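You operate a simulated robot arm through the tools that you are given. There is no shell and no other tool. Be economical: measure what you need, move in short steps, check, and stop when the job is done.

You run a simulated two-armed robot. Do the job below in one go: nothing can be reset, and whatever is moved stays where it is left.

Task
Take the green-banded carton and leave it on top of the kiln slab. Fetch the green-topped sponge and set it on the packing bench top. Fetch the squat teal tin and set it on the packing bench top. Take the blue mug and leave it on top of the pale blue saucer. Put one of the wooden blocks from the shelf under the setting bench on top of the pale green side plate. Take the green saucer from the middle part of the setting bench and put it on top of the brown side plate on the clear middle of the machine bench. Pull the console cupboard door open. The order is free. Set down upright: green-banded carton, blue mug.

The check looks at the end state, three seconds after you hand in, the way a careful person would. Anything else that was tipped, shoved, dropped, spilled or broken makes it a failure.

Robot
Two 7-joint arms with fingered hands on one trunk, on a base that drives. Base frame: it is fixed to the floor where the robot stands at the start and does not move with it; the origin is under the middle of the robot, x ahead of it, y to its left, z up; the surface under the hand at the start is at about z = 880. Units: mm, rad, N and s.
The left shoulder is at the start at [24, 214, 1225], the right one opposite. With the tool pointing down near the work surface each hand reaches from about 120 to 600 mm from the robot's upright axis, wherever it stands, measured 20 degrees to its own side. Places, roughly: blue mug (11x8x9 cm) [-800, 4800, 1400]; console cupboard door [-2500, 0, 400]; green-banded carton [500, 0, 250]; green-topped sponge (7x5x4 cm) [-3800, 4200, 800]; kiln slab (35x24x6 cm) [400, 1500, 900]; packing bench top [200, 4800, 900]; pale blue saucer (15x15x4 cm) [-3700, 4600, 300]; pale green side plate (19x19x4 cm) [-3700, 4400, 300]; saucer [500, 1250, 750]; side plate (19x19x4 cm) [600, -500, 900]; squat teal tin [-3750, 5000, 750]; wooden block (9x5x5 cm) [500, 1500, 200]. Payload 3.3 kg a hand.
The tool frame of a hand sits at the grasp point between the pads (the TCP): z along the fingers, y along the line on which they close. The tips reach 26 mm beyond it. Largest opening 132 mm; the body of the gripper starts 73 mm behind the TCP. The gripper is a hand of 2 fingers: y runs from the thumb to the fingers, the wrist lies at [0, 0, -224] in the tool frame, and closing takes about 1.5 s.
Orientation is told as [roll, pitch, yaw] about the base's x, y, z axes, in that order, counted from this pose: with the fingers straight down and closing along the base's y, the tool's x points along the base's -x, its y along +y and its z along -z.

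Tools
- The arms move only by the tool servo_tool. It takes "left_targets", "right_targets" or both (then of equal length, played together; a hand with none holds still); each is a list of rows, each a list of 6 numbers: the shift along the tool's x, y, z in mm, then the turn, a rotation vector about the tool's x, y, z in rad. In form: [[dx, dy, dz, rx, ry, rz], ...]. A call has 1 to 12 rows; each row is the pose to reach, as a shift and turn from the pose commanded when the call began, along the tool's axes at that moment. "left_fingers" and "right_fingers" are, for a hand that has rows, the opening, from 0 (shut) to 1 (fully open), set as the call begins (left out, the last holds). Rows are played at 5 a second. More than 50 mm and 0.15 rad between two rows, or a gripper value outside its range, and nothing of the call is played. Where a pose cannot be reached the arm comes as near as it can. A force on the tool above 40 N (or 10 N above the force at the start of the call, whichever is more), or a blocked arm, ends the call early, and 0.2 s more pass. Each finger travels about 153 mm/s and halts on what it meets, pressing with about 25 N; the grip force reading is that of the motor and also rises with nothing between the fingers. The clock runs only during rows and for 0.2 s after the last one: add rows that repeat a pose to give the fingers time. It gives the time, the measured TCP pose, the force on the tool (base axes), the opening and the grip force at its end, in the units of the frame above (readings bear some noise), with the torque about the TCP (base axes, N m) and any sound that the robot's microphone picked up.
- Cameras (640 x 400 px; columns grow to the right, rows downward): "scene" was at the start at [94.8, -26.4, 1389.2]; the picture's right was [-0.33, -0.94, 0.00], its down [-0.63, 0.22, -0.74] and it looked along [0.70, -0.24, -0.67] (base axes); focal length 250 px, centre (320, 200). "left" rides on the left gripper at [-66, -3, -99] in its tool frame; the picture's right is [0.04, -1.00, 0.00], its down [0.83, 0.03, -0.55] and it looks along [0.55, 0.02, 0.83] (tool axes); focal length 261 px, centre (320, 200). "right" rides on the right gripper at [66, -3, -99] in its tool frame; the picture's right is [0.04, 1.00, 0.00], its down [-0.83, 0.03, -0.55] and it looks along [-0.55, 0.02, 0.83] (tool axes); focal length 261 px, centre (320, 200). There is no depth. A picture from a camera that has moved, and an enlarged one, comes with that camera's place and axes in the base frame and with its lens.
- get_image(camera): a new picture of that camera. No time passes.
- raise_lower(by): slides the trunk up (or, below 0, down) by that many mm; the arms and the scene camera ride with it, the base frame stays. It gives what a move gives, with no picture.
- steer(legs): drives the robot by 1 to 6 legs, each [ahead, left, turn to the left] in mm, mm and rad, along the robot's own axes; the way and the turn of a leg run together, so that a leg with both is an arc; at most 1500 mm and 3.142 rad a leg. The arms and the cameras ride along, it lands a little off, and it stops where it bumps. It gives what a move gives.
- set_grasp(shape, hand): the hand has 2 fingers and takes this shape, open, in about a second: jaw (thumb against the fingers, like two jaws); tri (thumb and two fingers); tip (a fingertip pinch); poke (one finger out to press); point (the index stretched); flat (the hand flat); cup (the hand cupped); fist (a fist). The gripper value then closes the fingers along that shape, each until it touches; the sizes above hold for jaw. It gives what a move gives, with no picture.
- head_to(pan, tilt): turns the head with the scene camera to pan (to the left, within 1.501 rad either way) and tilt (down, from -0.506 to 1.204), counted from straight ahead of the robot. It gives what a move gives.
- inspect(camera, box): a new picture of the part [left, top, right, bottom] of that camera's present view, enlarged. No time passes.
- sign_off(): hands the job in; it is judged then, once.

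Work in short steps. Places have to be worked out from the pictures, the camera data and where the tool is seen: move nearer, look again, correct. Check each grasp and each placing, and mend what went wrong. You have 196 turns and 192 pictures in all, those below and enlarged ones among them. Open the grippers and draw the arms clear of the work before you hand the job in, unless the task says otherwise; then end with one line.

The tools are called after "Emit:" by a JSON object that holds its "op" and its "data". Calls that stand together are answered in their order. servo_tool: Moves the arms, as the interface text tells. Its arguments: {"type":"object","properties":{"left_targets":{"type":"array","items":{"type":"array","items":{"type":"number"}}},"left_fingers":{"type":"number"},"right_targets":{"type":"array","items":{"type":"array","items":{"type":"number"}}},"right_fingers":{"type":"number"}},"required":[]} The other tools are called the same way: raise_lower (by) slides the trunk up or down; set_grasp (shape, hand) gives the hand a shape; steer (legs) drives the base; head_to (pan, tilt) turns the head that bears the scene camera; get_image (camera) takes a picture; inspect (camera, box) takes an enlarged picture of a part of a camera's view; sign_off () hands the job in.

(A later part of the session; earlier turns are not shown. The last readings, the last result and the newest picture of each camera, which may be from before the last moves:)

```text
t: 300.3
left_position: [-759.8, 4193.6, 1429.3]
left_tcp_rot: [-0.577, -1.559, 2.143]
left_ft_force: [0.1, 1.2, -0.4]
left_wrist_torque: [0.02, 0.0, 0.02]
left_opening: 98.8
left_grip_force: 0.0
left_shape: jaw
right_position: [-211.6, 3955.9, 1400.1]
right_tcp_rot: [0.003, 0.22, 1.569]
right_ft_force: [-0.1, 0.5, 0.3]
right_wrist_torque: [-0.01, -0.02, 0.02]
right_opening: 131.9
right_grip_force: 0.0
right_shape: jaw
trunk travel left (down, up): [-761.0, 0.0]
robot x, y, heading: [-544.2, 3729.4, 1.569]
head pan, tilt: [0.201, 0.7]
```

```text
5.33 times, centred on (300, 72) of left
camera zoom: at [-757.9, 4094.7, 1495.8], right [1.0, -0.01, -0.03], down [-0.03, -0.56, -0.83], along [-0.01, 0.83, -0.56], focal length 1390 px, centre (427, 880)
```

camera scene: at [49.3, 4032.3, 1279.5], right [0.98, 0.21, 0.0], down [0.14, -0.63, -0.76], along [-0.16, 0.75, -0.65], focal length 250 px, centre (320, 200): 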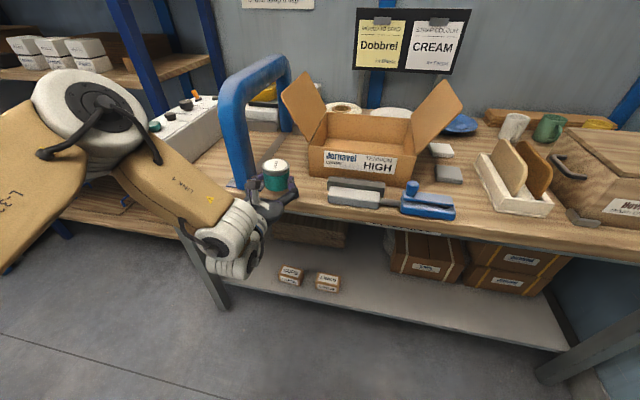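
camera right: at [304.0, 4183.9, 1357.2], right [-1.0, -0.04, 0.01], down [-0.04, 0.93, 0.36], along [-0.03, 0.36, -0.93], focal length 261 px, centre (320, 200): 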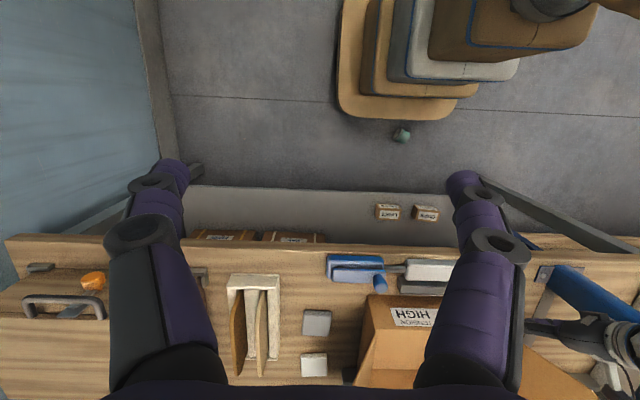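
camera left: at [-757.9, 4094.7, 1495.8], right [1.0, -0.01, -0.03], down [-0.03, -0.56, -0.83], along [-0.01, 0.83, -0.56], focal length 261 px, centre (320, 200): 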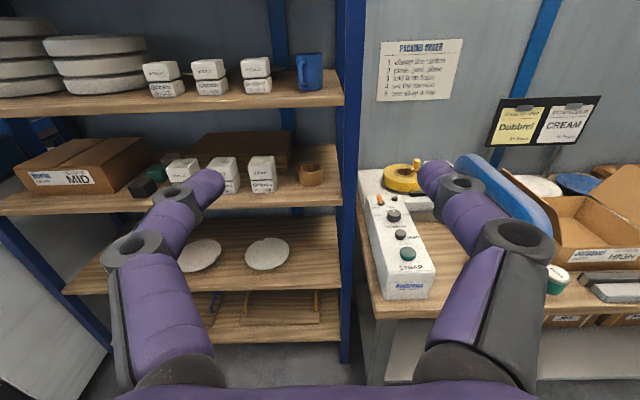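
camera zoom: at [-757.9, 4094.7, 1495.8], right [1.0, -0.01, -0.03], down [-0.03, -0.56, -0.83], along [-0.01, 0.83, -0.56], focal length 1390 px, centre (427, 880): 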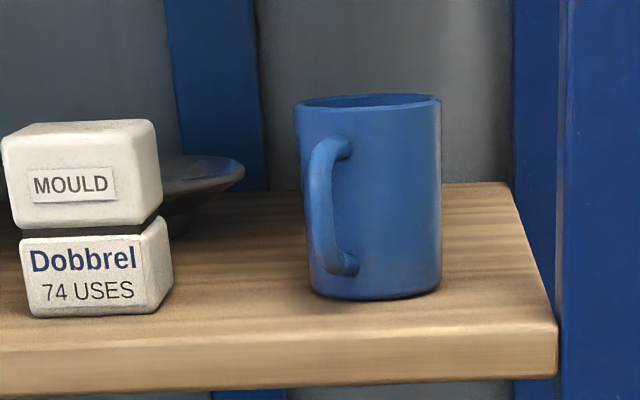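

The mug's handle points toward me, slightly left; mug centre ≈ [−782,4817], z 1357–1437. I yaw the hand slightly right to keep away from the rack post, set height, narrow the fingers and drive closer.

Emit:
{"op": "servo_tool", "data": {"left_targets": [[15, 12, 0, 0.1, 0, -0.015], [31, 24, 0, 0.2, 0, -0.03], [31, 24, 0, 0.2, 0, -0.03]], "left_fingers": 0.7}}

Emit:
{"op": "steer", "data": {"legs": [[440, 0, 0]]}}

Emit:
{"op": "get_image", "data": {"camera": "left"}}

```text
t: 301.1
left_position: [-781.7, 4193.6, 1398.0]
left_tcp_rot: [-1.445, -1.535, 2.809]
left_ft_force: [0.2, 0.2, 0.3]
left_wrist_torque: [-0.03, 0.01, 0.0]
left_opening: 92.8
left_grip_force: 0.0
left_shape: jaw
left hand out of reach, approached as far as the arm can: row 2
right_position: [-210.6, 3955.8, 1401.2]
right_tcp_rot: [0.001, 0.22, 1.568]
right_ft_force: [0.0, 0.1, -0.2]
right_wrist_torque: [0.05, 0.02, 0.0]
right_opening: 131.9
right_grip_force: 0.1
right_shape: jaw
trunk travel left (down, up): [-761.0, 0.0]
robot x, y, heading: [-542.0, 3726.0, 1.57]
head pan, tilt: [0.201, 0.7]
```

```text
t: 303.8
left_position: [-776.3, 4641.6, 1396.6]
left_tcp_rot: [-1.422, -1.533, 2.782]
left_ft_force: [-0.4, 0.3, 0.4]
left_wrist_torque: [0.0, -0.01, -0.02]
left_opening: 92.7
left_grip_force: 0.0
left_shape: jaw
right_position: [-207.0, 4401.3, 1400.8]
right_tcp_rot: [0.005, 0.221, 1.563]
right_ft_force: [-0.4, 0.8, 0.4]
right_wrist_torque: [-0.01, 0.01, 0.03]
right_opening: 131.5
right_grip_force: 0.1
right_shape: jaw
trunk travel left (down, up): [-761.0, 0.0]
robot x, y, heading: [-543.5, 4174.9, 1.562]
head pan, tilt: [0.201, 0.7]
```

```text
64 pictures are left
camera left: at [-796.9, 4544.5, 1464.2], right [0.98, -0.21, 0.0], down [-0.12, -0.54, -0.83], along [0.17, 0.81, -0.56], focal length 261 px, centre (320, 200)
```

left: 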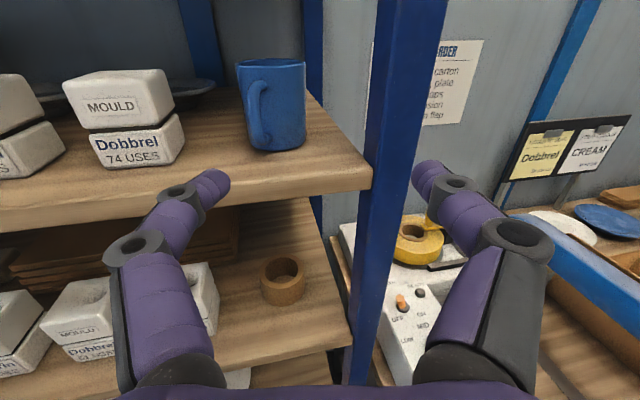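

Mug ≈ [−788,4814]; the post's left face is at x≈−713. I shift the hand 46 mm to its left, then slide in along its axis, with fingers at ~85 mm.

Emit:
{"op": "servo_tool", "data": {"left_targets": [[0, 46, 0, 0, 0, 0], [0, 46, 0, 0, 0, 0], [0, 46, 35, 0, 0, 0], [0, 46, 70, 0, 0, 0], [0, 46, 100, 0, 0, 0]], "left_fingers": 0.65}}

Emit:
{"op": "get_image", "data": {"camera": "left"}}

```text
t: 305.0
left_position: [-762.2, 4689.2, 1385.8]
left_tcp_rot: [-1.51, -1.533, 2.875]
left_ft_force: [0.1, 0.0, -1.0]
left_wrist_torque: [0.03, 0.02, 0.03]
left_opening: 86.3
left_grip_force: 0.1
left_shape: jaw
left hand out of reach, approached as far as the arm can: row 1, 2, 3, 4, 5
right_position: [-206.6, 4400.5, 1400.2]
right_tcp_rot: [0.003, 0.218, 1.561]
right_ft_force: [-0.5, 0.4, -0.1]
right_wrist_torque: [0.02, -0.01, 0.0]
right_opening: 132.0
right_grip_force: 0.0
right_shape: jaw
trunk travel left (down, up): [-761.0, 0.0]
robot x, y, heading: [-543.0, 4174.8, 1.561]
head pan, tilt: [0.201, 0.7]
```

```text
63 pictures are left
camera left: at [-781.8, 4591.6, 1453.3], right [0.98, -0.2, 0.0], down [-0.12, -0.54, -0.83], along [0.17, 0.81, -0.55], focal length 261 px, centre (320, 200)
```

left: 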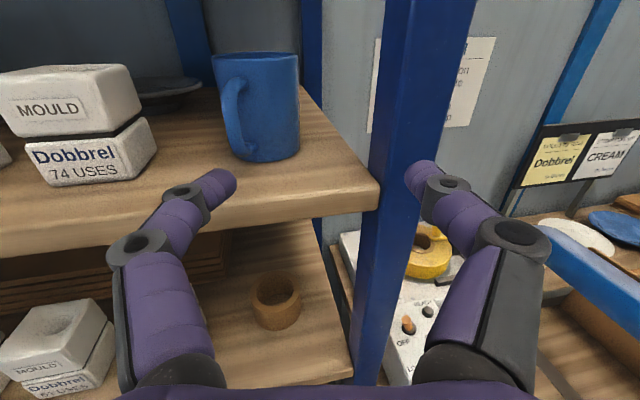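

The arm cannot reach with that yaw so far out to its left. I retreat, bring the hand inward relative to the body, and shift the base left instead.

Emit:
{"op": "servo_tool", "data": {"left_targets": [[0, 0, -45, 0, 0, 0], [0, 0, -90, 0, 0, 0], [-6, -40, -90, 0, 0, 0], [-12, -75, -90, 0, 0, 0], [-12, -110, -90, 0, 0, 0]]}}

Emit:
{"op": "steer", "data": {"legs": [[0, 150, 0.009], [40, 0, 0]]}}

Emit:
{"op": "get_image", "data": {"camera": "left"}}

```text
t: 306.2
left_position: [-664.0, 4595.3, 1386.9]
left_tcp_rot: [-1.384, -1.536, 2.742]
left_ft_force: [0.5, 0.1, -0.4]
left_wrist_torque: [-0.01, 0.02, 0.05]
left_opening: 85.8
left_grip_force: 0.1
left_shape: jaw
left hand out of reach, approached as far as the arm can: row 2, 3, 4, 5
right_position: [-200.8, 4401.1, 1398.1]
right_tcp_rot: [0.006, 0.222, 1.562]
right_ft_force: [1.1, -0.6, -0.3]
right_wrist_torque: [-0.02, 0.06, 0.01]
right_opening: 132.0
right_grip_force: 0.1
right_shape: jaw
trunk travel left (down, up): [-761.0, 0.0]
robot x, y, heading: [-537.9, 4175.3, 1.561]
head pan, tilt: [0.201, 0.7]
```

```text
t: 308.0
left_position: [-817.1, 4635.6, 1387.1]
left_tcp_rot: [-1.454, -1.533, 2.824]
left_ft_force: [0.5, 0.0, -0.2]
left_wrist_torque: [0.0, 0.0, -0.01]
left_opening: 86.1
left_grip_force: 0.1
left_shape: jaw
right_position: [-353.6, 4443.7, 1401.3]
right_tcp_rot: [0.003, 0.22, 1.571]
right_ft_force: [0.1, 0.8, -0.3]
right_wrist_torque: [0.01, -0.03, -0.02]
right_opening: 131.9
right_grip_force: 0.1
right_shape: jaw
trunk travel left (down, up): [-761.0, 0.0]
robot x, y, heading: [-687.7, 4215.3, 1.571]
head pan, tilt: [0.201, 0.7]
```

```text
62 pictures are left
camera left: at [-836.8, 4537.0, 1454.1], right [0.98, -0.2, 0.0], down [-0.12, -0.54, -0.83], along [0.16, 0.81, -0.56], focal length 261 px, centre (320, 200)
```

left: 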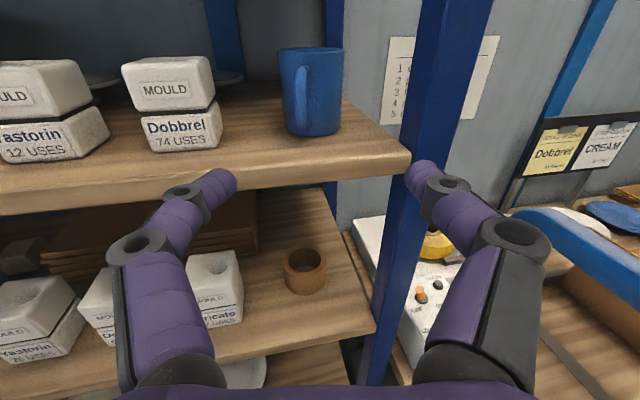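

Now aligned: mug lies straight along the hand's axis. I advance 120 mm, 10 mm higher, and check.

Emit:
{"op": "servo_tool", "data": {"left_targets": [[-10, 7, 0, 0, 0, 0], [-10, 7, 40, 0, 0, 0], [-10, 7, 80, 0, 0, 0], [-10, 7, 120, 0, 0, 0]]}}

Emit:
{"op": "get_image", "data": {"camera": "left"}}

```text
t: 309.0
left_position: [-798.5, 4755.6, 1394.0]
left_tcp_rot: [-1.416, -1.537, 2.785]
left_ft_force: [0.5, 0.1, 0.6]
left_wrist_torque: [0.0, -0.01, 0.03]
left_opening: 86.1
left_grip_force: 0.0
left_shape: jaw
left hand out of reach, approached as far as the arm can: row 1
right_position: [-351.5, 4444.8, 1400.1]
right_tcp_rot: [0.005, 0.218, 1.57]
right_ft_force: [0.2, -0.2, 0.7]
right_wrist_torque: [0.03, 0.0, -0.02]
right_opening: 131.8
right_grip_force: 0.0
right_shape: jaw
trunk travel left (down, up): [-761.0, 0.0]
robot x, y, heading: [-692.8, 4216.8, 1.57]
head pan, tilt: [0.201, 0.7]
```

```text
61 pictures are left
camera left: at [-817.7, 4657.3, 1461.4], right [0.98, -0.2, -0.01], down [-0.12, -0.55, -0.83], along [0.16, 0.81, -0.56], focal length 261 px, centre (320, 200)
```

left: 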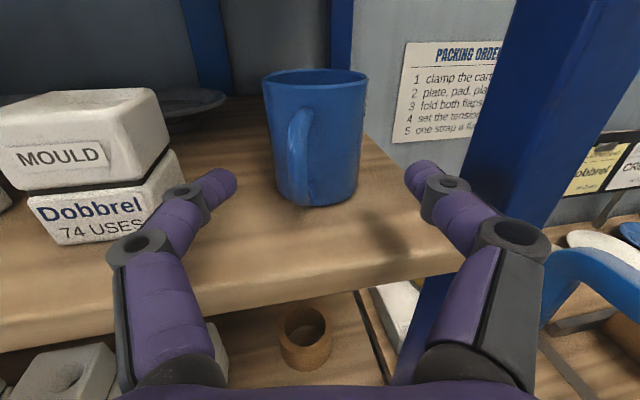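

Well centred. Advance the last 52 mm and close.

Emit:
{"op": "servo_tool", "data": {"left_targets": [[0, 1, 26, 0, 0, 0], [0, 1, 52, 0, 0, 0], [0, 1, 52, 0, 0, 0]]}}

Emit:
{"op": "get_image", "data": {"camera": "left"}}

```text
t: 309.8
left_position: [-793.0, 4806.7, 1395.2]
left_tcp_rot: [-1.456, -1.534, 2.823]
left_ft_force: [-0.6, 1.0, -0.3]
left_wrist_torque: [0.0, 0.01, 0.01]
left_opening: 85.8
left_grip_force: 0.1
left_shape: jaw
right_position: [-355.0, 4445.3, 1399.9]
right_tcp_rot: [0.003, 0.219, 1.57]
right_ft_force: [-0.8, -0.2, -0.8]
right_wrist_torque: [0.0, 0.0, 0.01]
right_opening: 131.8
right_grip_force: 0.0
right_shape: jaw
trunk travel left (down, up): [-761.0, 0.0]
robot x, y, heading: [-691.1, 4219.8, 1.569]
head pan, tilt: [0.201, 0.7]
```

```text
60 pictures are left
camera left: at [-812.5, 4709.5, 1462.5], right [0.98, -0.2, 0.0], down [-0.12, -0.54, -0.83], along [0.17, 0.81, -0.56], focal length 261 px, centre (320, 200)
```

left: 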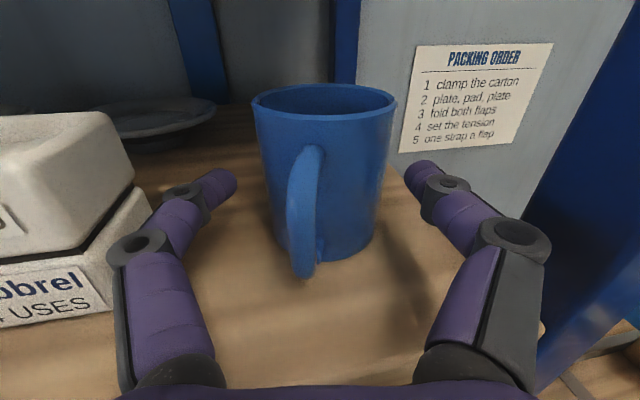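

Emit:
{"op": "servo_tool", "data": {"left_targets": [[0, 0, 0, 0, 0, 0], [0, 0, 0, 0, 0, 0], [0, 0, 0, 0, 0, 0], [0, 0, 0, 0, 0, 0], [-15, 0, 0, 0, 0, 0], [-30, 0, 0, 0, 0, 0]], "left_fingers": 0}}

Emit:
{"op": "get_image", "data": {"camera": "left"}}

```text
t: 311.2
left_position: [-792.1, 4805.9, 1425.2]
left_tcp_rot: [-1.426, -1.534, 2.794]
left_ft_force: [0.2, -0.3, -2.5]
left_wrist_torque: [-0.1, -0.01, 0.01]
left_opening: 48.5
left_grip_force: 24.9
left_shape: jaw
right_position: [-353.8, 4444.7, 1399.8]
right_tcp_rot: [0.003, 0.219, 1.571]
right_ft_force: [0.5, -0.6, 0.1]
right_wrist_torque: [-0.02, 0.01, 0.0]
right_opening: 132.1
right_grip_force: 0.1
right_shape: jaw
trunk travel left (down, up): [-761.0, 0.0]
robot x, y, heading: [-688.6, 4217.2, 1.572]
head pan, tilt: [0.201, 0.7]
```

```text
59 pictures are left
camera left: at [-812.2, 4708.8, 1491.5], right [0.98, -0.2, 0.0], down [-0.12, -0.55, -0.83], along [0.16, 0.81, -0.56], focal length 261 px, centre (320, 200)
```

left: 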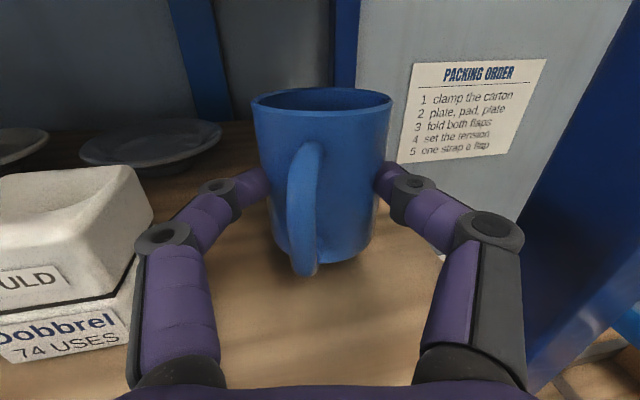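

Mug held upright. I retreat out of the rack, back away, turn west and drive toward the conveyor table.

Emit:
{"op": "servo_tool", "data": {"left_targets": [[0, 0, -45, 0, 0, 0], [0, 0, -90, 0, 0, 0], [0, 0, -135, 0, 0, 0], [0, 0, -165, 0, 0, 0]]}}

Emit:
{"op": "steer", "data": {"legs": [[-470, 0, 0], [0, 0, 1.571], [1150, 0, 0], [1130, 0, 0]]}}

Emit:
{"op": "steer", "data": {"legs": [[0, -990, 0]]}}

```text
t: 312.2
left_position: [-823.1, 4663.8, 1425.6]
left_tcp_rot: [-1.43, -1.537, 2.801]
left_ft_force: [1.0, -0.1, -2.9]
left_wrist_torque: [-0.07, 0.06, -0.03]
left_opening: 47.8
left_grip_force: 24.8
left_shape: jaw
left hand out of reach, approached as far as the arm can: row 4
right_position: [-354.2, 4445.9, 1400.1]
right_tcp_rot: [0.002, 0.219, 1.57]
right_ft_force: [-0.7, -0.1, -0.7]
right_wrist_torque: [-0.02, -0.01, 0.01]
right_opening: 131.7
right_grip_force: 0.0
right_shape: jaw
trunk travel left (down, up): [-761.0, 0.0]
robot x, y, heading: [-687.5, 4215.5, 1.573]
head pan, tilt: [0.201, 0.7]
```

```text
t: 329.7
left_position: [-3421.1, 3646.7, 1425.6]
left_tcp_rot: [-1.428, -1.533, -1.937]
left_ft_force: [0.2, -0.5, -2.6]
left_wrist_torque: [0.0, -0.09, -0.02]
left_opening: 47.4
left_grip_force: 24.5
left_shape: jaw
right_position: [-3193.4, 4110.0, 1400.5]
right_tcp_rot: [0.003, 0.221, 3.12]
right_ft_force: [0.2, -0.1, 0.1]
right_wrist_torque: [0.01, -0.03, -0.03]
right_opening: 131.9
right_grip_force: 0.0
right_shape: jaw
trunk travel left (down, up): [-761.0, 0.0]
robot x, y, heading: [-2971.5, 3771.8, 3.123]
head pan, tilt: [0.201, 0.7]
```

```text
t: 334.9
left_position: [-3405.5, 4641.6, 1425.8]
left_tcp_rot: [-1.428, -1.534, -1.92]
left_ft_force: [0.0, -0.8, -2.0]
left_wrist_torque: [-0.02, -0.04, 0.01]
left_opening: 47.3
left_grip_force: 25.2
left_shape: jaw
right_position: [-3183.9, 5107.1, 1400.4]
right_tcp_rot: [0.005, 0.22, 3.135]
right_ft_force: [0.4, -0.6, 0.0]
right_wrist_torque: [-0.02, -0.05, 0.01]
right_opening: 131.9
right_grip_force: 0.1
right_shape: jaw
trunk travel left (down, up): [-761.0, 0.0]
robot x, y, heading: [-2954.8, 4773.9, 3.135]
head pan, tilt: [0.201, 0.7]
```

Arrived. I lower the trunk fully, then straighten the yaw and lower/extend the hand to the shelf level.

Emit:
{"op": "raise_lower", "data": {"by": -395}}

Emit:
{"op": "raise_lower", "data": {"by": -360}}

Emit:
{"op": "servo_tool", "data": {"left_targets": [[38, 0, 14, -0.05, 0, 0], [76, 0, 28, -0.1, 0, 0], [114, 0, 42, -0.15, 0, 0], [152, 0, 56, -0.2, 0, 0], [190, 0, 70, -0.2, 0, 0], [228, 0, 85, -0.2, 0, 0], [260, 0, 100, -0.2, 0, 0]]}}

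Emit:
{"op": "get_image", "data": {"camera": "left"}}

```text
t: 338.6
left_position: [-3410.5, 4640.6, 1017.1]
left_tcp_rot: [-0.853, -1.512, -2.497]
left_ft_force: [0.9, 0.6, -2.2]
left_wrist_torque: [-0.04, -0.08, -0.01]
left_opening: 47.5
left_grip_force: 25.1
left_shape: jaw
right_position: [-3185.7, 5108.1, 1004.2]
right_tcp_rot: [0.004, 0.22, 3.136]
right_ft_force: [-0.8, 0.3, -0.3]
right_wrist_torque: [0.03, 0.03, 0.01]
right_opening: 131.8
right_grip_force: 0.1
right_shape: jaw
trunk travel left (down, up): [-366.0, 395.0]
robot x, y, heading: [-2958.4, 4773.6, 3.139]
head pan, tilt: [0.201, 0.7]
```

```text
t: 342.1
left_position: [-3430.9, 4641.1, 505.2]
left_tcp_rot: [-0.282, -1.163, -3.058]
left_ft_force: [-0.3, 0.0, -2.5]
left_wrist_torque: [0.01, -0.09, 0.0]
left_opening: 47.1
left_grip_force: 25.2
left_shape: jaw
right_position: [-3183.6, 5108.5, 645.0]
right_tcp_rot: [0.003, 0.221, 3.135]
right_ft_force: [0.2, -0.2, -0.6]
right_wrist_torque: [-0.05, -0.03, -0.01]
right_opening: 132.0
right_grip_force: 0.0
right_shape: jaw
trunk travel left (down, up): [-6.0, 755.0]
robot x, y, heading: [-2958.4, 4770.5, 3.135]
head pan, tilt: [0.201, 0.7]
```

```text
t: 343.8
left_position: [-3417.6, 4669.3, 231.0]
left_tcp_rot: [-0.088, -1.162, -3.054]
left_ft_force: [-0.1, -1.2, -2.1]
left_wrist_torque: [0.03, -0.06, 0.01]
left_opening: 46.8
left_grip_force: 24.8
left_shape: jaw
right_position: [-3184.4, 5107.8, 645.5]
right_tcp_rot: [0.003, 0.222, 3.135]
right_ft_force: [0.2, 0.7, -0.7]
right_wrist_torque: [0.0, -0.01, 0.0]
right_opening: 132.1
right_grip_force: 0.0
right_shape: jaw
trunk travel left (down, up): [-6.0, 755.0]
robot x, y, heading: [-2958.7, 4774.2, 3.136]
head pan, tilt: [0.201, 0.7]
```

```text
58 pictures are left
camera left: at [-3352.5, 4668.9, 330.7], right [0.01, 1.0, 0.0], down [0.84, -0.01, -0.55], along [-0.55, 0.0, -0.84], focal length 261 px, centre (320, 200)
```

left: 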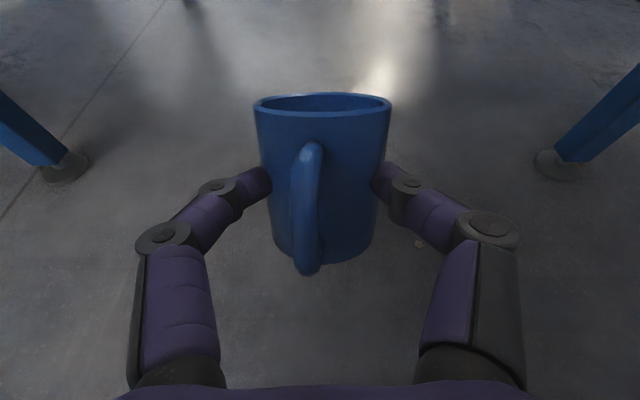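

Lowering tilted the hand and it is too low. I restore the horizontal pitch while raising 155 and extending 120.

Emit:
{"op": "servo_tool", "data": {"left_targets": [[-38, 0, 10, 0, -0.08, 0], [-76, 0, 20, 0, -0.16, 0], [-114, 0, 29, 0, -0.24, 0], [-152, 0, 39, 0, -0.32, 0], [-190, 0, 49, 0, -0.405, 0], [-190, 0, 49, 0, -0.405, 0]]}}

Emit:
{"op": "get_image", "data": {"camera": "left"}}

```text
t: 345.1
left_position: [-3541.0, 4664.2, 385.2]
left_tcp_rot: [-1.503, -1.538, -1.633]
left_ft_force: [-0.4, 0.2, -2.9]
left_wrist_torque: [0.02, -0.06, 0.0]
left_opening: 46.7
left_grip_force: 24.8
left_shape: jaw
right_position: [-3184.6, 5108.8, 644.1]
right_tcp_rot: [0.003, 0.221, 3.135]
right_ft_force: [0.8, -0.1, -0.8]
right_wrist_torque: [-0.02, -0.02, -0.04]
right_opening: 131.8
right_grip_force: 0.1
right_shape: jaw
trunk travel left (down, up): [-6.0, 755.0]
robot x, y, heading: [-2958.5, 4774.0, 3.138]
head pan, tilt: [0.201, 0.7]
```

```text
57 pictures are left
camera left: at [-3442.1, 4664.5, 451.0], right [-0.01, 1.0, -0.01], down [0.55, 0.0, -0.83], along [-0.83, -0.01, -0.55], focal length 261 px, centre (320, 200)
```

left: 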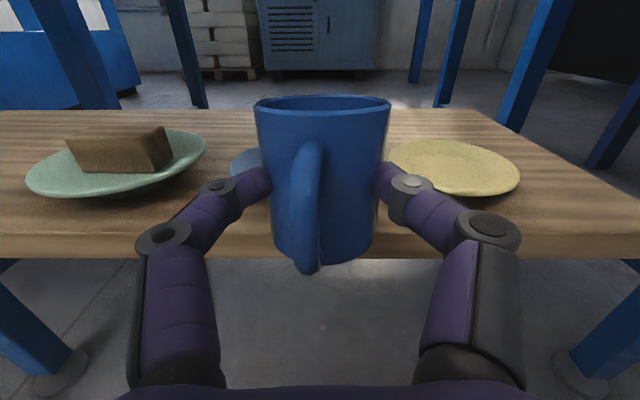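

Mug upright. I lower 17 mm, shift toward the saucer (y≈4628) and check with the scene camera.

Emit:
{"op": "servo_tool", "data": {"left_targets": [[17, 0, 0, 0, 0, 0]]}}

Emit:
{"op": "steer", "data": {"legs": [[60, 36, 0]]}}

Emit:
{"op": "head_to", "data": {"pan": 0.3, "tilt": 0.6}}

Emit:
{"op": "get_image", "data": {"camera": "scene"}}

Emit:
{"op": "get_image", "data": {"camera": "left"}}

```text
t: 345.6
left_position: [-3538.5, 4665.8, 367.8]
left_tcp_rot: [-1.503, -1.536, -1.632]
left_ft_force: [-0.3, -0.7, -3.4]
left_wrist_torque: [-0.01, -0.06, -0.01]
left_opening: 46.9
left_grip_force: 25.4
left_shape: jaw
right_position: [-3183.9, 5109.5, 645.2]
right_tcp_rot: [0.003, 0.221, 3.134]
right_ft_force: [-0.1, -0.1, 0.1]
right_wrist_torque: [0.02, -0.01, -0.03]
right_opening: 131.9
right_grip_force: 0.0
right_shape: jaw
trunk travel left (down, up): [-6.0, 755.0]
robot x, y, heading: [-2957.2, 4776.2, 3.138]
head pan, tilt: [0.201, 0.7]
```

```text
t: 346.6
left_position: [-3599.3, 4627.8, 367.7]
left_tcp_rot: [-1.483, -1.537, -1.652]
left_ft_force: [0.2, 0.0, -2.7]
left_wrist_torque: [-0.02, -0.09, -0.03]
left_opening: 47.1
left_grip_force: 25.1
left_shape: jaw
right_position: [-3246.1, 5072.4, 645.1]
right_tcp_rot: [0.004, 0.22, 3.136]
right_ft_force: [0.0, -0.2, -0.2]
right_wrist_torque: [-0.03, 0.01, 0.02]
right_opening: 131.8
right_grip_force: 0.0
right_shape: jaw
trunk travel left (down, up): [-6.0, 755.0]
robot x, y, heading: [-3012.8, 4734.7, 3.136]
head pan, tilt: [0.201, 0.7]
```

```text
t: 347.2
left_position: [-3599.5, 4628.9, 366.7]
left_tcp_rot: [-1.471, -1.537, -1.665]
left_ft_force: [-0.1, -0.6, -2.3]
left_wrist_torque: [-0.03, -0.06, -0.01]
left_opening: 46.8
left_grip_force: 24.5
left_shape: jaw
right_position: [-3245.3, 5072.5, 644.9]
right_tcp_rot: [0.003, 0.22, 3.136]
right_ft_force: [0.2, 0.0, 0.1]
right_wrist_torque: [0.04, -0.05, 0.0]
right_opening: 131.9
right_grip_force: 0.0
right_shape: jaw
trunk travel left (down, up): [-6.0, 755.0]
robot x, y, heading: [-3017.9, 4737.7, 3.132]
head pan, tilt: [0.3, 0.6]
```

```text
56 pictures are left
camera scene: at [-3244.1, 4713.6, 885.7], right [-0.29, 0.96, 0.0], down [0.54, 0.16, -0.82], along [-0.79, -0.24, -0.57], focal length 250 px, centre (320, 200)
```

scene: 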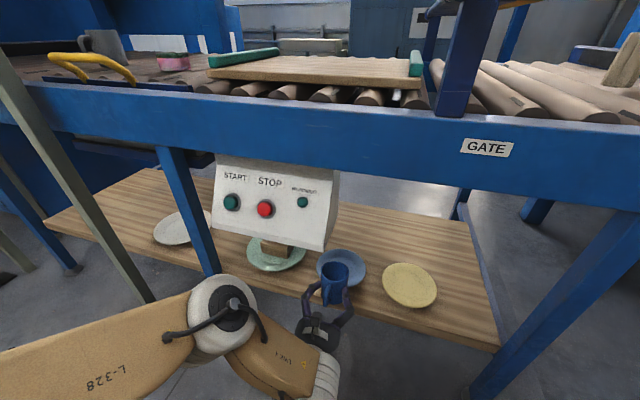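

```text
55 pictures are left
camera left: at [-3500.4, 4629.2, 434.2], right [-0.01, 1.0, -0.01], down [0.56, 0.0, -0.83], along [-0.83, -0.01, -0.56], focal length 261 px, centre (320, 200)
```

left: 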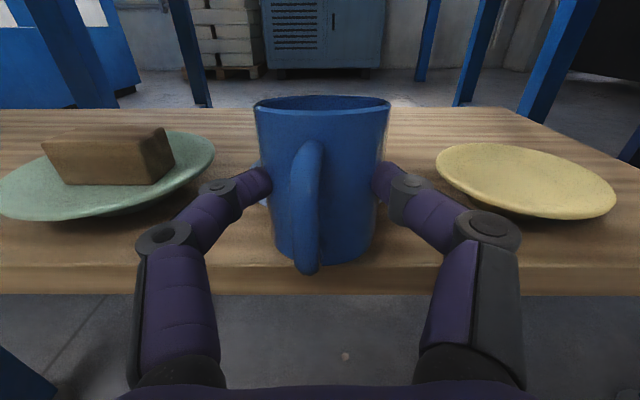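

Saucer centre ≈ [−3720,4631]. I drive 108 ahead and check from the scene camera.

Emit:
{"op": "steer", "data": {"legs": [[108, -1, 0.005]]}}

Emit:
{"op": "inspect", "data": {"camera": "scene", "box": [230, 220, 430, 345]}}

Emit:
{"op": "get_image", "data": {"camera": "left"}}

```text
t: 348.4
left_position: [-3705.9, 4628.1, 367.8]
left_tcp_rot: [-1.477, -1.538, -1.653]
left_ft_force: [-0.5, 0.4, -2.5]
left_wrist_torque: [0.02, -0.07, 0.05]
left_opening: 46.7
left_grip_force: 25.1
left_shape: jaw
right_position: [-3353.0, 5072.0, 645.4]
right_tcp_rot: [0.004, 0.22, 3.141]
right_ft_force: [0.2, 0.6, -0.2]
right_wrist_torque: [0.02, -0.03, 0.0]
right_opening: 131.7
right_grip_force: 0.1
right_shape: jaw
trunk travel left (down, up): [-6.0, 755.0]
robot x, y, heading: [-3124.1, 4740.0, 3.135]
head pan, tilt: [0.3, 0.6]
```

```text
3.20 times, centred on (330, 282) of scene
camera zoom: at [-3351.1, 4714.3, 885.8], right [-0.29, 0.96, 0.0], down [0.54, 0.17, -0.82], along [-0.79, -0.24, -0.57], focal length 800 px, centre (288, -64)
```

zoom: 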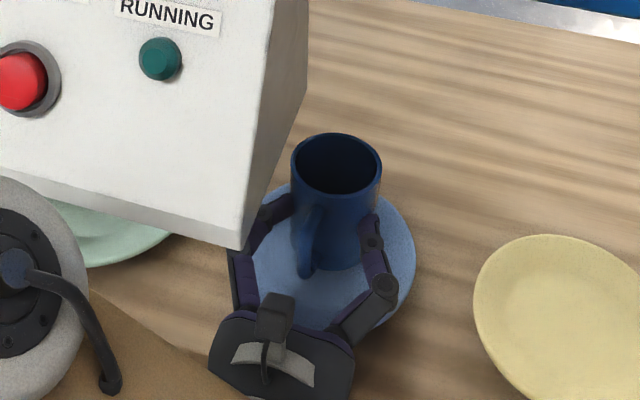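

```text
53 pictures are left
camera left: at [-3607.3, 4629.1, 434.3], right [-0.01, 1.0, -0.01], down [0.56, 0.0, -0.83], along [-0.83, -0.01, -0.56], focal length 261 px, centre (320, 200)
```

left: 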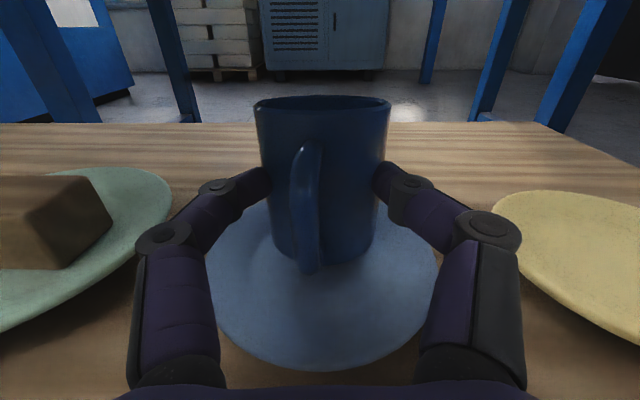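

Nearly centred; saucer centre ≈ x −3730. I advance 10 mm and lower 18 mm, then continue in small steps.

Emit:
{"op": "servo_tool", "data": {"left_targets": [[0, -2, 10, 0, 0, 0], [10, -2, 10, 0, 0, 0], [18, -2, 10, 0, 0, 0]]}}

Emit:
{"op": "servo_tool", "data": {"left_targets": [[4, 0, 0, 0, 0, 0]]}}

```text
t: 349.2
left_position: [-3717.0, 4632.5, 352.9]
left_tcp_rot: [-1.635, -1.538, -1.494]
left_ft_force: [6.5, -0.5, 10.3]
left_wrist_torque: [-0.1, 0.21, 0.06]
left_opening: 47.1
left_grip_force: 25.2
left_shape: jaw
right_position: [-3353.0, 5071.9, 645.6]
right_tcp_rot: [0.004, 0.216, 3.14]
right_ft_force: [-0.4, -0.4, 0.9]
right_wrist_torque: [-0.02, -0.01, -0.01]
right_opening: 132.1
right_grip_force: 0.1
right_shape: jaw
trunk travel left (down, up): [-6.0, 755.0]
robot x, y, heading: [-3123.0, 4735.5, 3.138]
head pan, tilt: [0.3, 0.6]
```

```text
t: 349.6
left_position: [-3716.7, 4630.6, 349.7]
left_tcp_rot: [-1.716, -1.539, -1.418]
left_ft_force: [3.3, -0.6, 20.3]
left_wrist_torque: [0.0, 0.41, -0.01]
left_opening: 46.9
left_grip_force: 24.8
left_shape: jaw
right_position: [-3352.9, 5073.3, 646.5]
right_tcp_rot: [0.004, 0.218, 3.14]
right_ft_force: [-0.3, 0.7, 0.8]
right_wrist_torque: [-0.01, -0.03, 0.04]
right_opening: 132.0
right_grip_force: 0.1
right_shape: jaw
trunk travel left (down, up): [-6.0, 755.0]
robot x, y, heading: [-3125.0, 4738.8, 3.139]
head pan, tilt: [0.3, 0.6]
```

Contact (20 N). I check the posture before release, easing up 2 mm.

Emit:
{"op": "servo_tool", "data": {"left_targets": [[-3, 0, 0, 0, 0, 0], [-3, 0, 0, 0, 0, 0]]}}

Emit:
{"op": "get_image", "data": {"camera": "left"}}

Emit:
{"op": "inspect", "data": {"camera": "scene", "box": [280, 240, 400, 340]}}

```text
t: 350.2
left_position: [-3716.9, 4631.2, 349.6]
left_tcp_rot: [-1.525, -1.536, -1.604]
left_ft_force: [-0.4, -0.3, 14.1]
left_wrist_torque: [0.06, 0.35, -0.04]
left_opening: 46.9
left_grip_force: 24.8
left_shape: jaw
right_position: [-3352.7, 5073.0, 643.6]
right_tcp_rot: [0.003, 0.219, 3.141]
right_ft_force: [0.1, 0.5, 0.0]
right_wrist_torque: [0.0, -0.01, 0.01]
right_opening: 131.9
right_grip_force: 0.0
right_shape: jaw
trunk travel left (down, up): [-6.0, 755.0]
robot x, y, heading: [-3125.7, 4737.5, 3.139]
head pan, tilt: [0.3, 0.6]
```

```text
52 pictures are left
camera left: at [-3617.1, 4632.1, 416.4], right [-0.01, 1.0, -0.01], down [0.55, 0.0, -0.83], along [-0.83, -0.01, -0.55], focal length 261 px, centre (320, 200)
```

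left: 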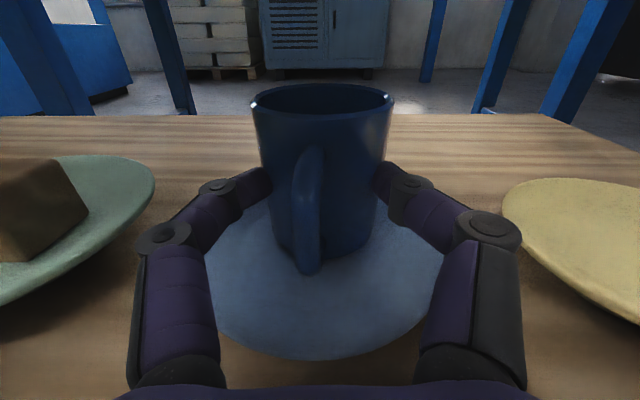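

```text
4.00 times, centred on (340, 290) of scene
camera zoom: at [-3350.2, 4714.4, 886.1], right [-0.29, 0.96, 0.0], down [0.54, 0.17, -0.83], along [-0.79, -0.24, -0.56], focal length 999 px, centre (240, -160)
```

zoom: 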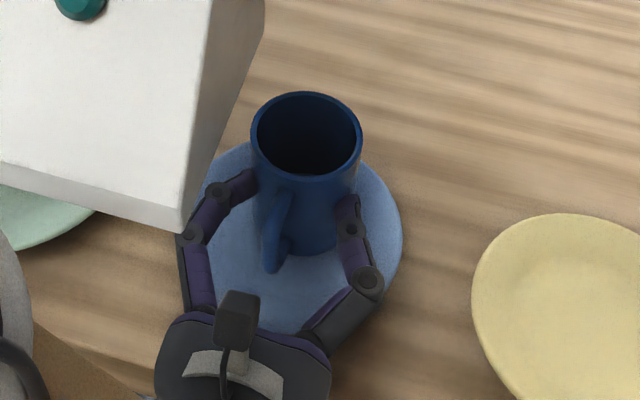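

The far edge of the mug's foot is riding on the saucer's far slope, tipping it slightly. I lift 12, come back 11 mm, and lower again.

Emit:
{"op": "servo_tool", "data": {"left_targets": [[-7, 0, 0, 0, 0, 0], [-13, 0, 0, 0, 0, 0], [-13, 0, -11, 0, 0, 0], [-6, 0, -11, 0, 0, 0], [-2, 0, -11, 0, 0, 0]]}}

Emit:
{"op": "get_image", "data": {"camera": "left"}}

```text
t: 351.4
left_position: [-3705.0, 4630.7, 351.9]
left_tcp_rot: [-1.508, -1.537, -1.621]
left_ft_force: [0.5, 0.1, -0.5]
left_wrist_torque: [-0.03, 0.02, 0.01]
left_opening: 46.7
left_grip_force: 25.2
left_shape: jaw
right_position: [-3352.5, 5072.5, 643.8]
right_tcp_rot: [0.002, 0.221, 3.14]
right_ft_force: [0.0, 0.5, -0.5]
right_wrist_torque: [-0.04, 0.02, 0.03]
right_opening: 132.1
right_grip_force: 0.0
right_shape: jaw
trunk travel left (down, up): [-6.0, 755.0]
robot x, y, heading: [-3125.9, 4738.0, 3.14]
head pan, tilt: [0.3, 0.6]
```

```text
50 pictures are left
camera left: at [-3606.3, 4631.6, 418.0], right [-0.01, 1.0, -0.01], down [0.55, 0.0, -0.83], along [-0.83, -0.01, -0.55], focal length 261 px, centre (320, 200)
```

left: 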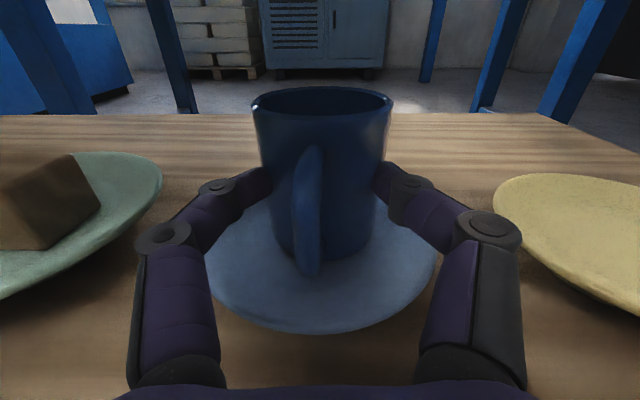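

The earlier reading was simply over-pressing at the centre (lever 20 mm), not misplacement; saucer centre is x≈−3733. I lift 4, go forward 12 mm again, and lower gently in 2 mm steps.

Emit:
{"op": "servo_tool", "data": {"left_targets": [[-6, 0, 0, 0, 0, 0], [-6, 0, 13, 0, 0, 0], [-3, 0, 13, 0, 0, 0]]}}

Emit:
{"op": "servo_tool", "data": {"left_targets": [[2, 0, 0, 0, 0, 0]]}}

Emit:
{"op": "get_image", "data": {"camera": "left"}}

```text
t: 352.2
left_position: [-3717.9, 4628.9, 354.4]
left_tcp_rot: [-1.485, -1.537, -1.646]
left_ft_force: [0.4, 0.4, -0.7]
left_wrist_torque: [-0.02, -0.07, 0.02]
left_opening: 47.0
left_grip_force: 25.3
left_shape: jaw
right_position: [-3354.3, 5073.2, 645.0]
right_tcp_rot: [0.003, 0.222, 3.139]
right_ft_force: [-0.3, -0.3, -0.2]
right_wrist_torque: [-0.01, 0.01, -0.03]
right_opening: 132.0
right_grip_force: 0.0
right_shape: jaw
trunk travel left (down, up): [-6.0, 755.0]
robot x, y, heading: [-3124.1, 4738.5, 3.142]
head pan, tilt: [0.3, 0.6]
```

```text
t: 352.6
left_position: [-3717.7, 4630.2, 352.2]
left_tcp_rot: [-1.478, -1.539, -1.652]
left_ft_force: [1.4, -0.6, 1.1]
left_wrist_torque: [-0.05, 0.02, 0.02]
left_opening: 47.0
left_grip_force: 24.9
left_shape: jaw
right_position: [-3353.1, 5072.2, 645.4]
right_tcp_rot: [0.003, 0.218, 3.14]
right_ft_force: [0.7, -0.2, 0.6]
right_wrist_torque: [-0.03, 0.03, -0.01]
right_opening: 132.0
right_grip_force: 0.1
right_shape: jaw
trunk travel left (down, up): [-6.0, 755.0]
robot x, y, heading: [-3122.7, 4736.5, 3.14]
head pan, tilt: [0.3, 0.6]
```

```text
49 pictures are left
camera left: at [-3619.7, 4631.0, 418.5], right [-0.01, 1.0, -0.01], down [0.56, 0.0, -0.83], along [-0.83, -0.01, -0.56], focal length 261 px, centre (320, 200)
```

left: 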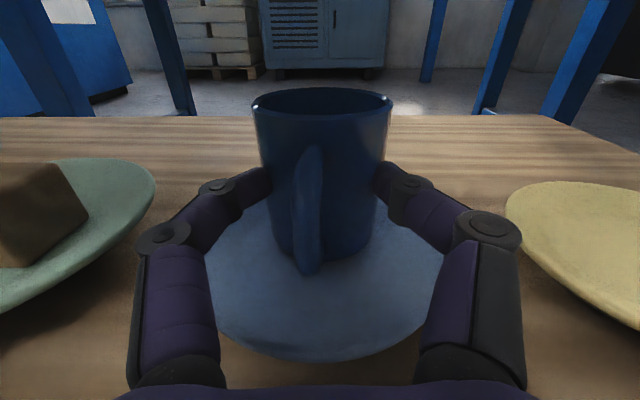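

Light contact and nearly upright. Release and withdraw straight back.

Emit:
{"op": "servo_tool", "data": {"left_targets": [[1, 0, 0, 0, 0, 0], [1, 0, 0, 0, 0, 0], [1, 0, 0, 0, 0, 0], [1, 0, 0, 0, 0, 0], [0, 0, -30, 0, 0, 0], [0, 0, -65, 0, 0, 0], [0, 0, -105, 0, 0, 0], [0, 0, -145, 0, 0, 0]], "left_fingers": 0.68}}

Emit:
{"op": "get_image", "data": {"camera": "left"}}

Emit:
{"op": "inspect", "data": {"camera": "scene", "box": [260, 220, 420, 340]}}

```text
t: 354.4
left_position: [-3613.3, 4640.4, 341.1]
left_tcp_rot: [-1.451, -1.54, -1.683]
left_ft_force: [0.3, -0.8, 0.5]
left_wrist_torque: [0.0, 0.01, 0.01]
left_opening: 89.3
left_grip_force: 0.0
left_shape: jaw
left hand out of reach, approached as far as the arm can: row 7, 8
right_position: [-3353.6, 5071.7, 646.1]
right_tcp_rot: [0.003, 0.219, 3.14]
right_ft_force: [-0.2, 0.1, 0.1]
right_wrist_torque: [0.03, -0.01, 0.0]
right_opening: 132.0
right_grip_force: 0.1
right_shape: jaw
trunk travel left (down, up): [-6.0, 755.0]
robot x, y, heading: [-3126.5, 4738.1, 3.139]
head pan, tilt: [0.3, 0.6]
```

```text
48 pictures are left
camera left: at [-3514.9, 4641.0, 407.5], right [-0.01, 1.0, -0.01], down [0.56, 0.0, -0.83], along [-0.83, -0.01, -0.56], focal length 261 px, centre (320, 200)
```

left: 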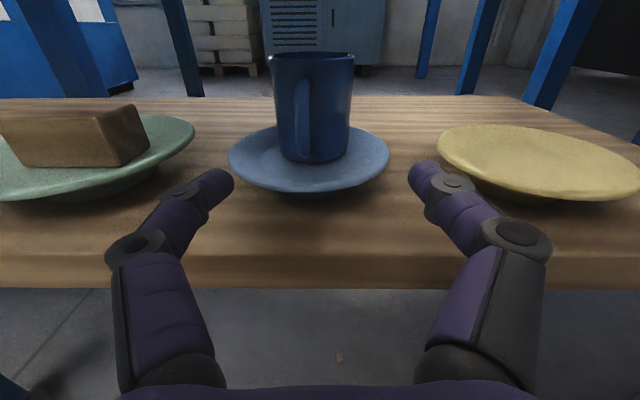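

```text
3.33 times, centred on (340, 280) of scene
camera zoom: at [-3351.1, 4714.3, 885.8], right [-0.29, 0.96, 0.0], down [0.54, 0.17, -0.82], along [-0.79, -0.24, -0.57], focal length 833 px, centre (253, -67)
```

zoom: 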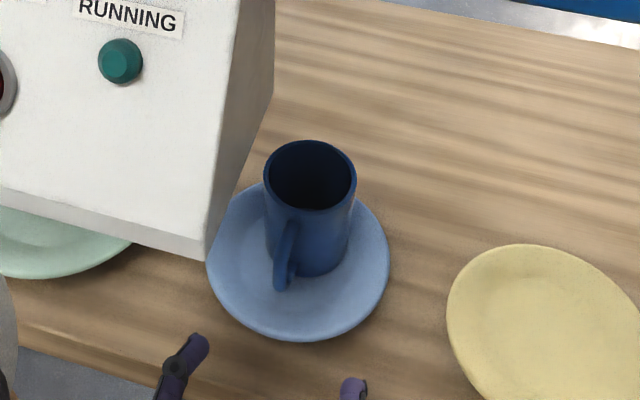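

Mug stands upright on the pale blue saucer. Last pickup: the sponge at ≈ [−3785,4180,820]. The mesh guard is just south of it, so I'll reach with the hand well out to the robot's left. I back off, raise the trunk, and re-pose the hand.

Emit:
{"op": "steer", "data": {"legs": [[-170, 0, 0]]}}

Emit:
{"op": "raise_lower", "data": {"by": 395}}

Emit:
{"op": "servo_tool", "data": {"left_targets": [[-25, 25, 5, 0, 0.12, 0], [-50, 50, 10, 0, 0.24, 0], [-75, 75, 15, 0, 0.36, 0], [-100, 100, 20, 0, 0.48, 0], [-125, 125, 25, 0, 0.6, 0], [-150, 150, 30, 0, 0.72, 0], [-175, 175, 35, 0, 0.84, 0], [-200, 200, 40, 0, 0.95, 0]]}}

Emit:
{"op": "steer", "data": {"legs": [[0, 255, 0]]}}

Emit:
{"op": "get_image", "data": {"camera": "scene"}}

```text
t: 355.9
left_position: [-3441.4, 4642.7, 341.3]
left_tcp_rot: [-1.442, -1.538, -1.694]
left_ft_force: [-1.4, -0.1, -0.3]
left_wrist_torque: [0.01, 0.0, 0.04]
left_opening: 89.7
left_grip_force: 0.2
left_shape: jaw
right_position: [-3180.9, 5072.5, 645.2]
right_tcp_rot: [0.004, 0.22, 3.136]
right_ft_force: [0.0, 0.2, -0.1]
right_wrist_torque: [0.03, 0.0, 0.0]
right_opening: 131.9
right_grip_force: 0.1
right_shape: jaw
trunk travel left (down, up): [-6.0, 755.0]
robot x, y, heading: [-2954.3, 4736.7, 3.139]
head pan, tilt: [0.3, 0.6]
```

```text
t: 359.7
left_position: [-3443.5, 4643.2, 736.5]
left_tcp_rot: [-1.436, -1.54, -1.7]
left_ft_force: [0.6, -0.4, -0.1]
left_wrist_torque: [-0.03, 0.0, -0.02]
left_opening: 89.4
left_grip_force: 0.0
left_shape: jaw
right_position: [-3180.4, 5073.5, 1039.6]
right_tcp_rot: [0.005, 0.221, 3.136]
right_ft_force: [0.3, 0.3, 0.4]
right_wrist_torque: [0.0, 0.01, 0.01]
right_opening: 131.9
right_grip_force: 0.0
right_shape: jaw
trunk travel left (down, up): [-401.0, 360.0]
robot x, y, heading: [-2954.6, 4741.4, 3.135]
head pan, tilt: [0.3, 0.6]
```

```text
t: 361.5
left_position: [-3481.5, 4435.9, 928.6]
left_tcp_rot: [-0.041, -0.618, -3.113]
left_ft_force: [0.1, 0.0, 0.0]
left_wrist_torque: [-0.01, -0.02, 0.0]
left_opening: 89.2
left_grip_force: 0.0
left_shape: jaw
right_position: [-3180.2, 5072.1, 1039.3]
right_tcp_rot: [0.003, 0.221, 3.134]
right_ft_force: [-0.4, -0.2, 0.2]
right_wrist_torque: [-0.04, -0.03, -0.01]
right_opening: 131.9
right_grip_force: 0.1
right_shape: jaw
trunk travel left (down, up): [-401.0, 360.0]
robot x, y, heading: [-2953.1, 4736.1, 3.135]
head pan, tilt: [0.3, 0.6]
```

```text
t: 363.3
left_position: [-3484.0, 4182.5, 927.5]
left_tcp_rot: [-0.041, -0.617, -3.115]
left_ft_force: [0.5, 0.2, -0.2]
left_wrist_torque: [0.0, 0.0, -0.06]
left_opening: 89.8
left_grip_force: 0.0
left_shape: jaw
right_position: [-3181.2, 4818.2, 1041.2]
right_tcp_rot: [0.003, 0.22, 3.131]
right_ft_force: [0.5, 0.0, 0.7]
right_wrist_torque: [0.05, 0.0, 0.01]
right_opening: 132.1
right_grip_force: 0.0
right_shape: jaw
trunk travel left (down, up): [-401.0, 360.0]
robot x, y, heading: [-2952.6, 4482.6, 3.132]
head pan, tilt: [0.3, 0.6]
```

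```text
46 pictures are left
camera scene: at [-3066.4, 4458.4, 1294.1], right [-0.29, 0.96, 0.0], down [0.54, 0.16, -0.82], along [-0.79, -0.24, -0.57], focal length 250 px, centre (320, 200)
```

scene: 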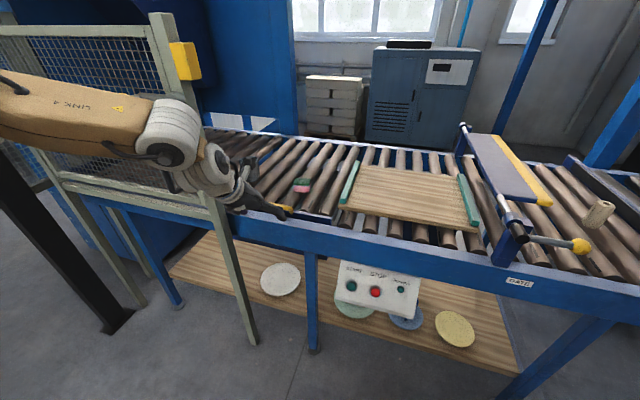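

The left elbow would sweep into the mesh guard, so I use the right hand for the sponge: tuck the left arm back, and bring the right hand forward with a downward-forward pitch.

Emit:
{"op": "servo_tool", "data": {"left_targets": [[29, 4, -31, 0, 0.086, 0], [58, 8, -62, 0, 0.172, 0], [87, 13, -93, 0, 0.258, 0], [116, 17, -124, 0, 0.344, 0], [145, 21, -155, 0, 0.43, 0], [173, 26, -186, 0, 0.516, 0], [202, 30, -217, 0, 0.6, 0]]}}

Emit:
{"op": "servo_tool", "data": {"right_targets": [[-30, 22, 5, 0, -0.091, 0], [-59, 44, 10, 0, -0.182, 0], [-89, 67, 14, 0, -0.273, 0], [-118, 89, 19, 0, -0.364, 0], [-148, 111, 24, 0, -0.455, 0], [-177, 133, 29, 0, -0.546, 0], [-207, 156, 33, 0, -0.637, 0], [-236, 178, 38, 0, -0.728, 0], [-266, 200, 43, 0, -0.82, 0]]}}

Emit:
{"op": "get_image", "data": {"camera": "right"}}

```text
t: 364.9
left_position: [-3198.2, 4150.8, 989.1]
left_tcp_rot: [-0.034, -0.015, -3.139]
left_ft_force: [-0.6, 0.5, -0.3]
left_wrist_torque: [0.01, 0.0, 0.01]
left_opening: 89.8
left_grip_force: 0.0
left_shape: jaw
right_position: [-3180.8, 4818.3, 1038.9]
right_tcp_rot: [0.004, 0.22, 3.13]
right_ft_force: [-0.3, -0.2, 0.1]
right_wrist_torque: [-0.01, 0.0, -0.06]
right_opening: 131.6
right_grip_force: 0.0
right_shape: jaw
trunk travel left (down, up): [-401.0, 360.0]
robot x, y, heading: [-2954.0, 4484.1, 3.135]
head pan, tilt: [0.3, 0.6]
```

```text
t: 366.9
left_position: [-3198.0, 4150.6, 988.1]
left_tcp_rot: [-0.032, -0.014, -3.139]
left_ft_force: [0.4, 0.2, -0.2]
left_wrist_torque: [0.0, 0.02, -0.02]
left_opening: 89.7
left_grip_force: 0.1
left_shape: jaw
right_position: [-3404.5, 4705.4, 970.2]
right_tcp_rot: [0.012, -0.601, 3.128]
right_ft_force: [0.2, -0.7, 0.8]
right_wrist_torque: [-0.01, -0.02, -0.02]
right_opening: 131.8
right_grip_force: 0.0
right_shape: jaw
right hand out of reach, approached as far as the arm can: row 6, 7, 8, 9
trunk travel left (down, up): [-401.0, 360.0]
robot x, y, heading: [-2958.4, 4485.3, 3.131]
head pan, tilt: [0.3, 0.6]
```

```text
45 pictures are left
camera right: at [-3295.2, 4706.9, 1015.1], right [0.03, -1.0, -0.01], down [-0.37, -0.02, 0.93], along [-0.93, -0.02, -0.37], focal length 261 px, centre (320, 200)
```

right: 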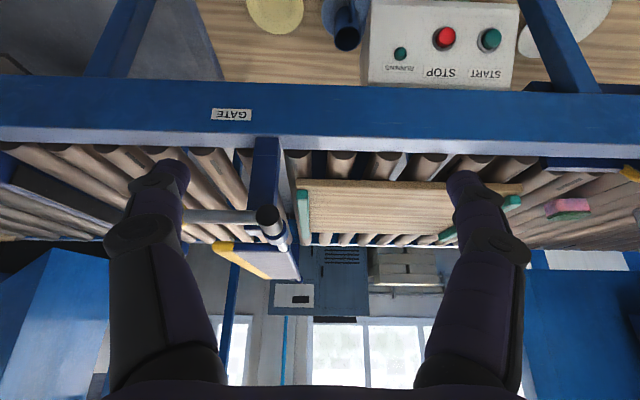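

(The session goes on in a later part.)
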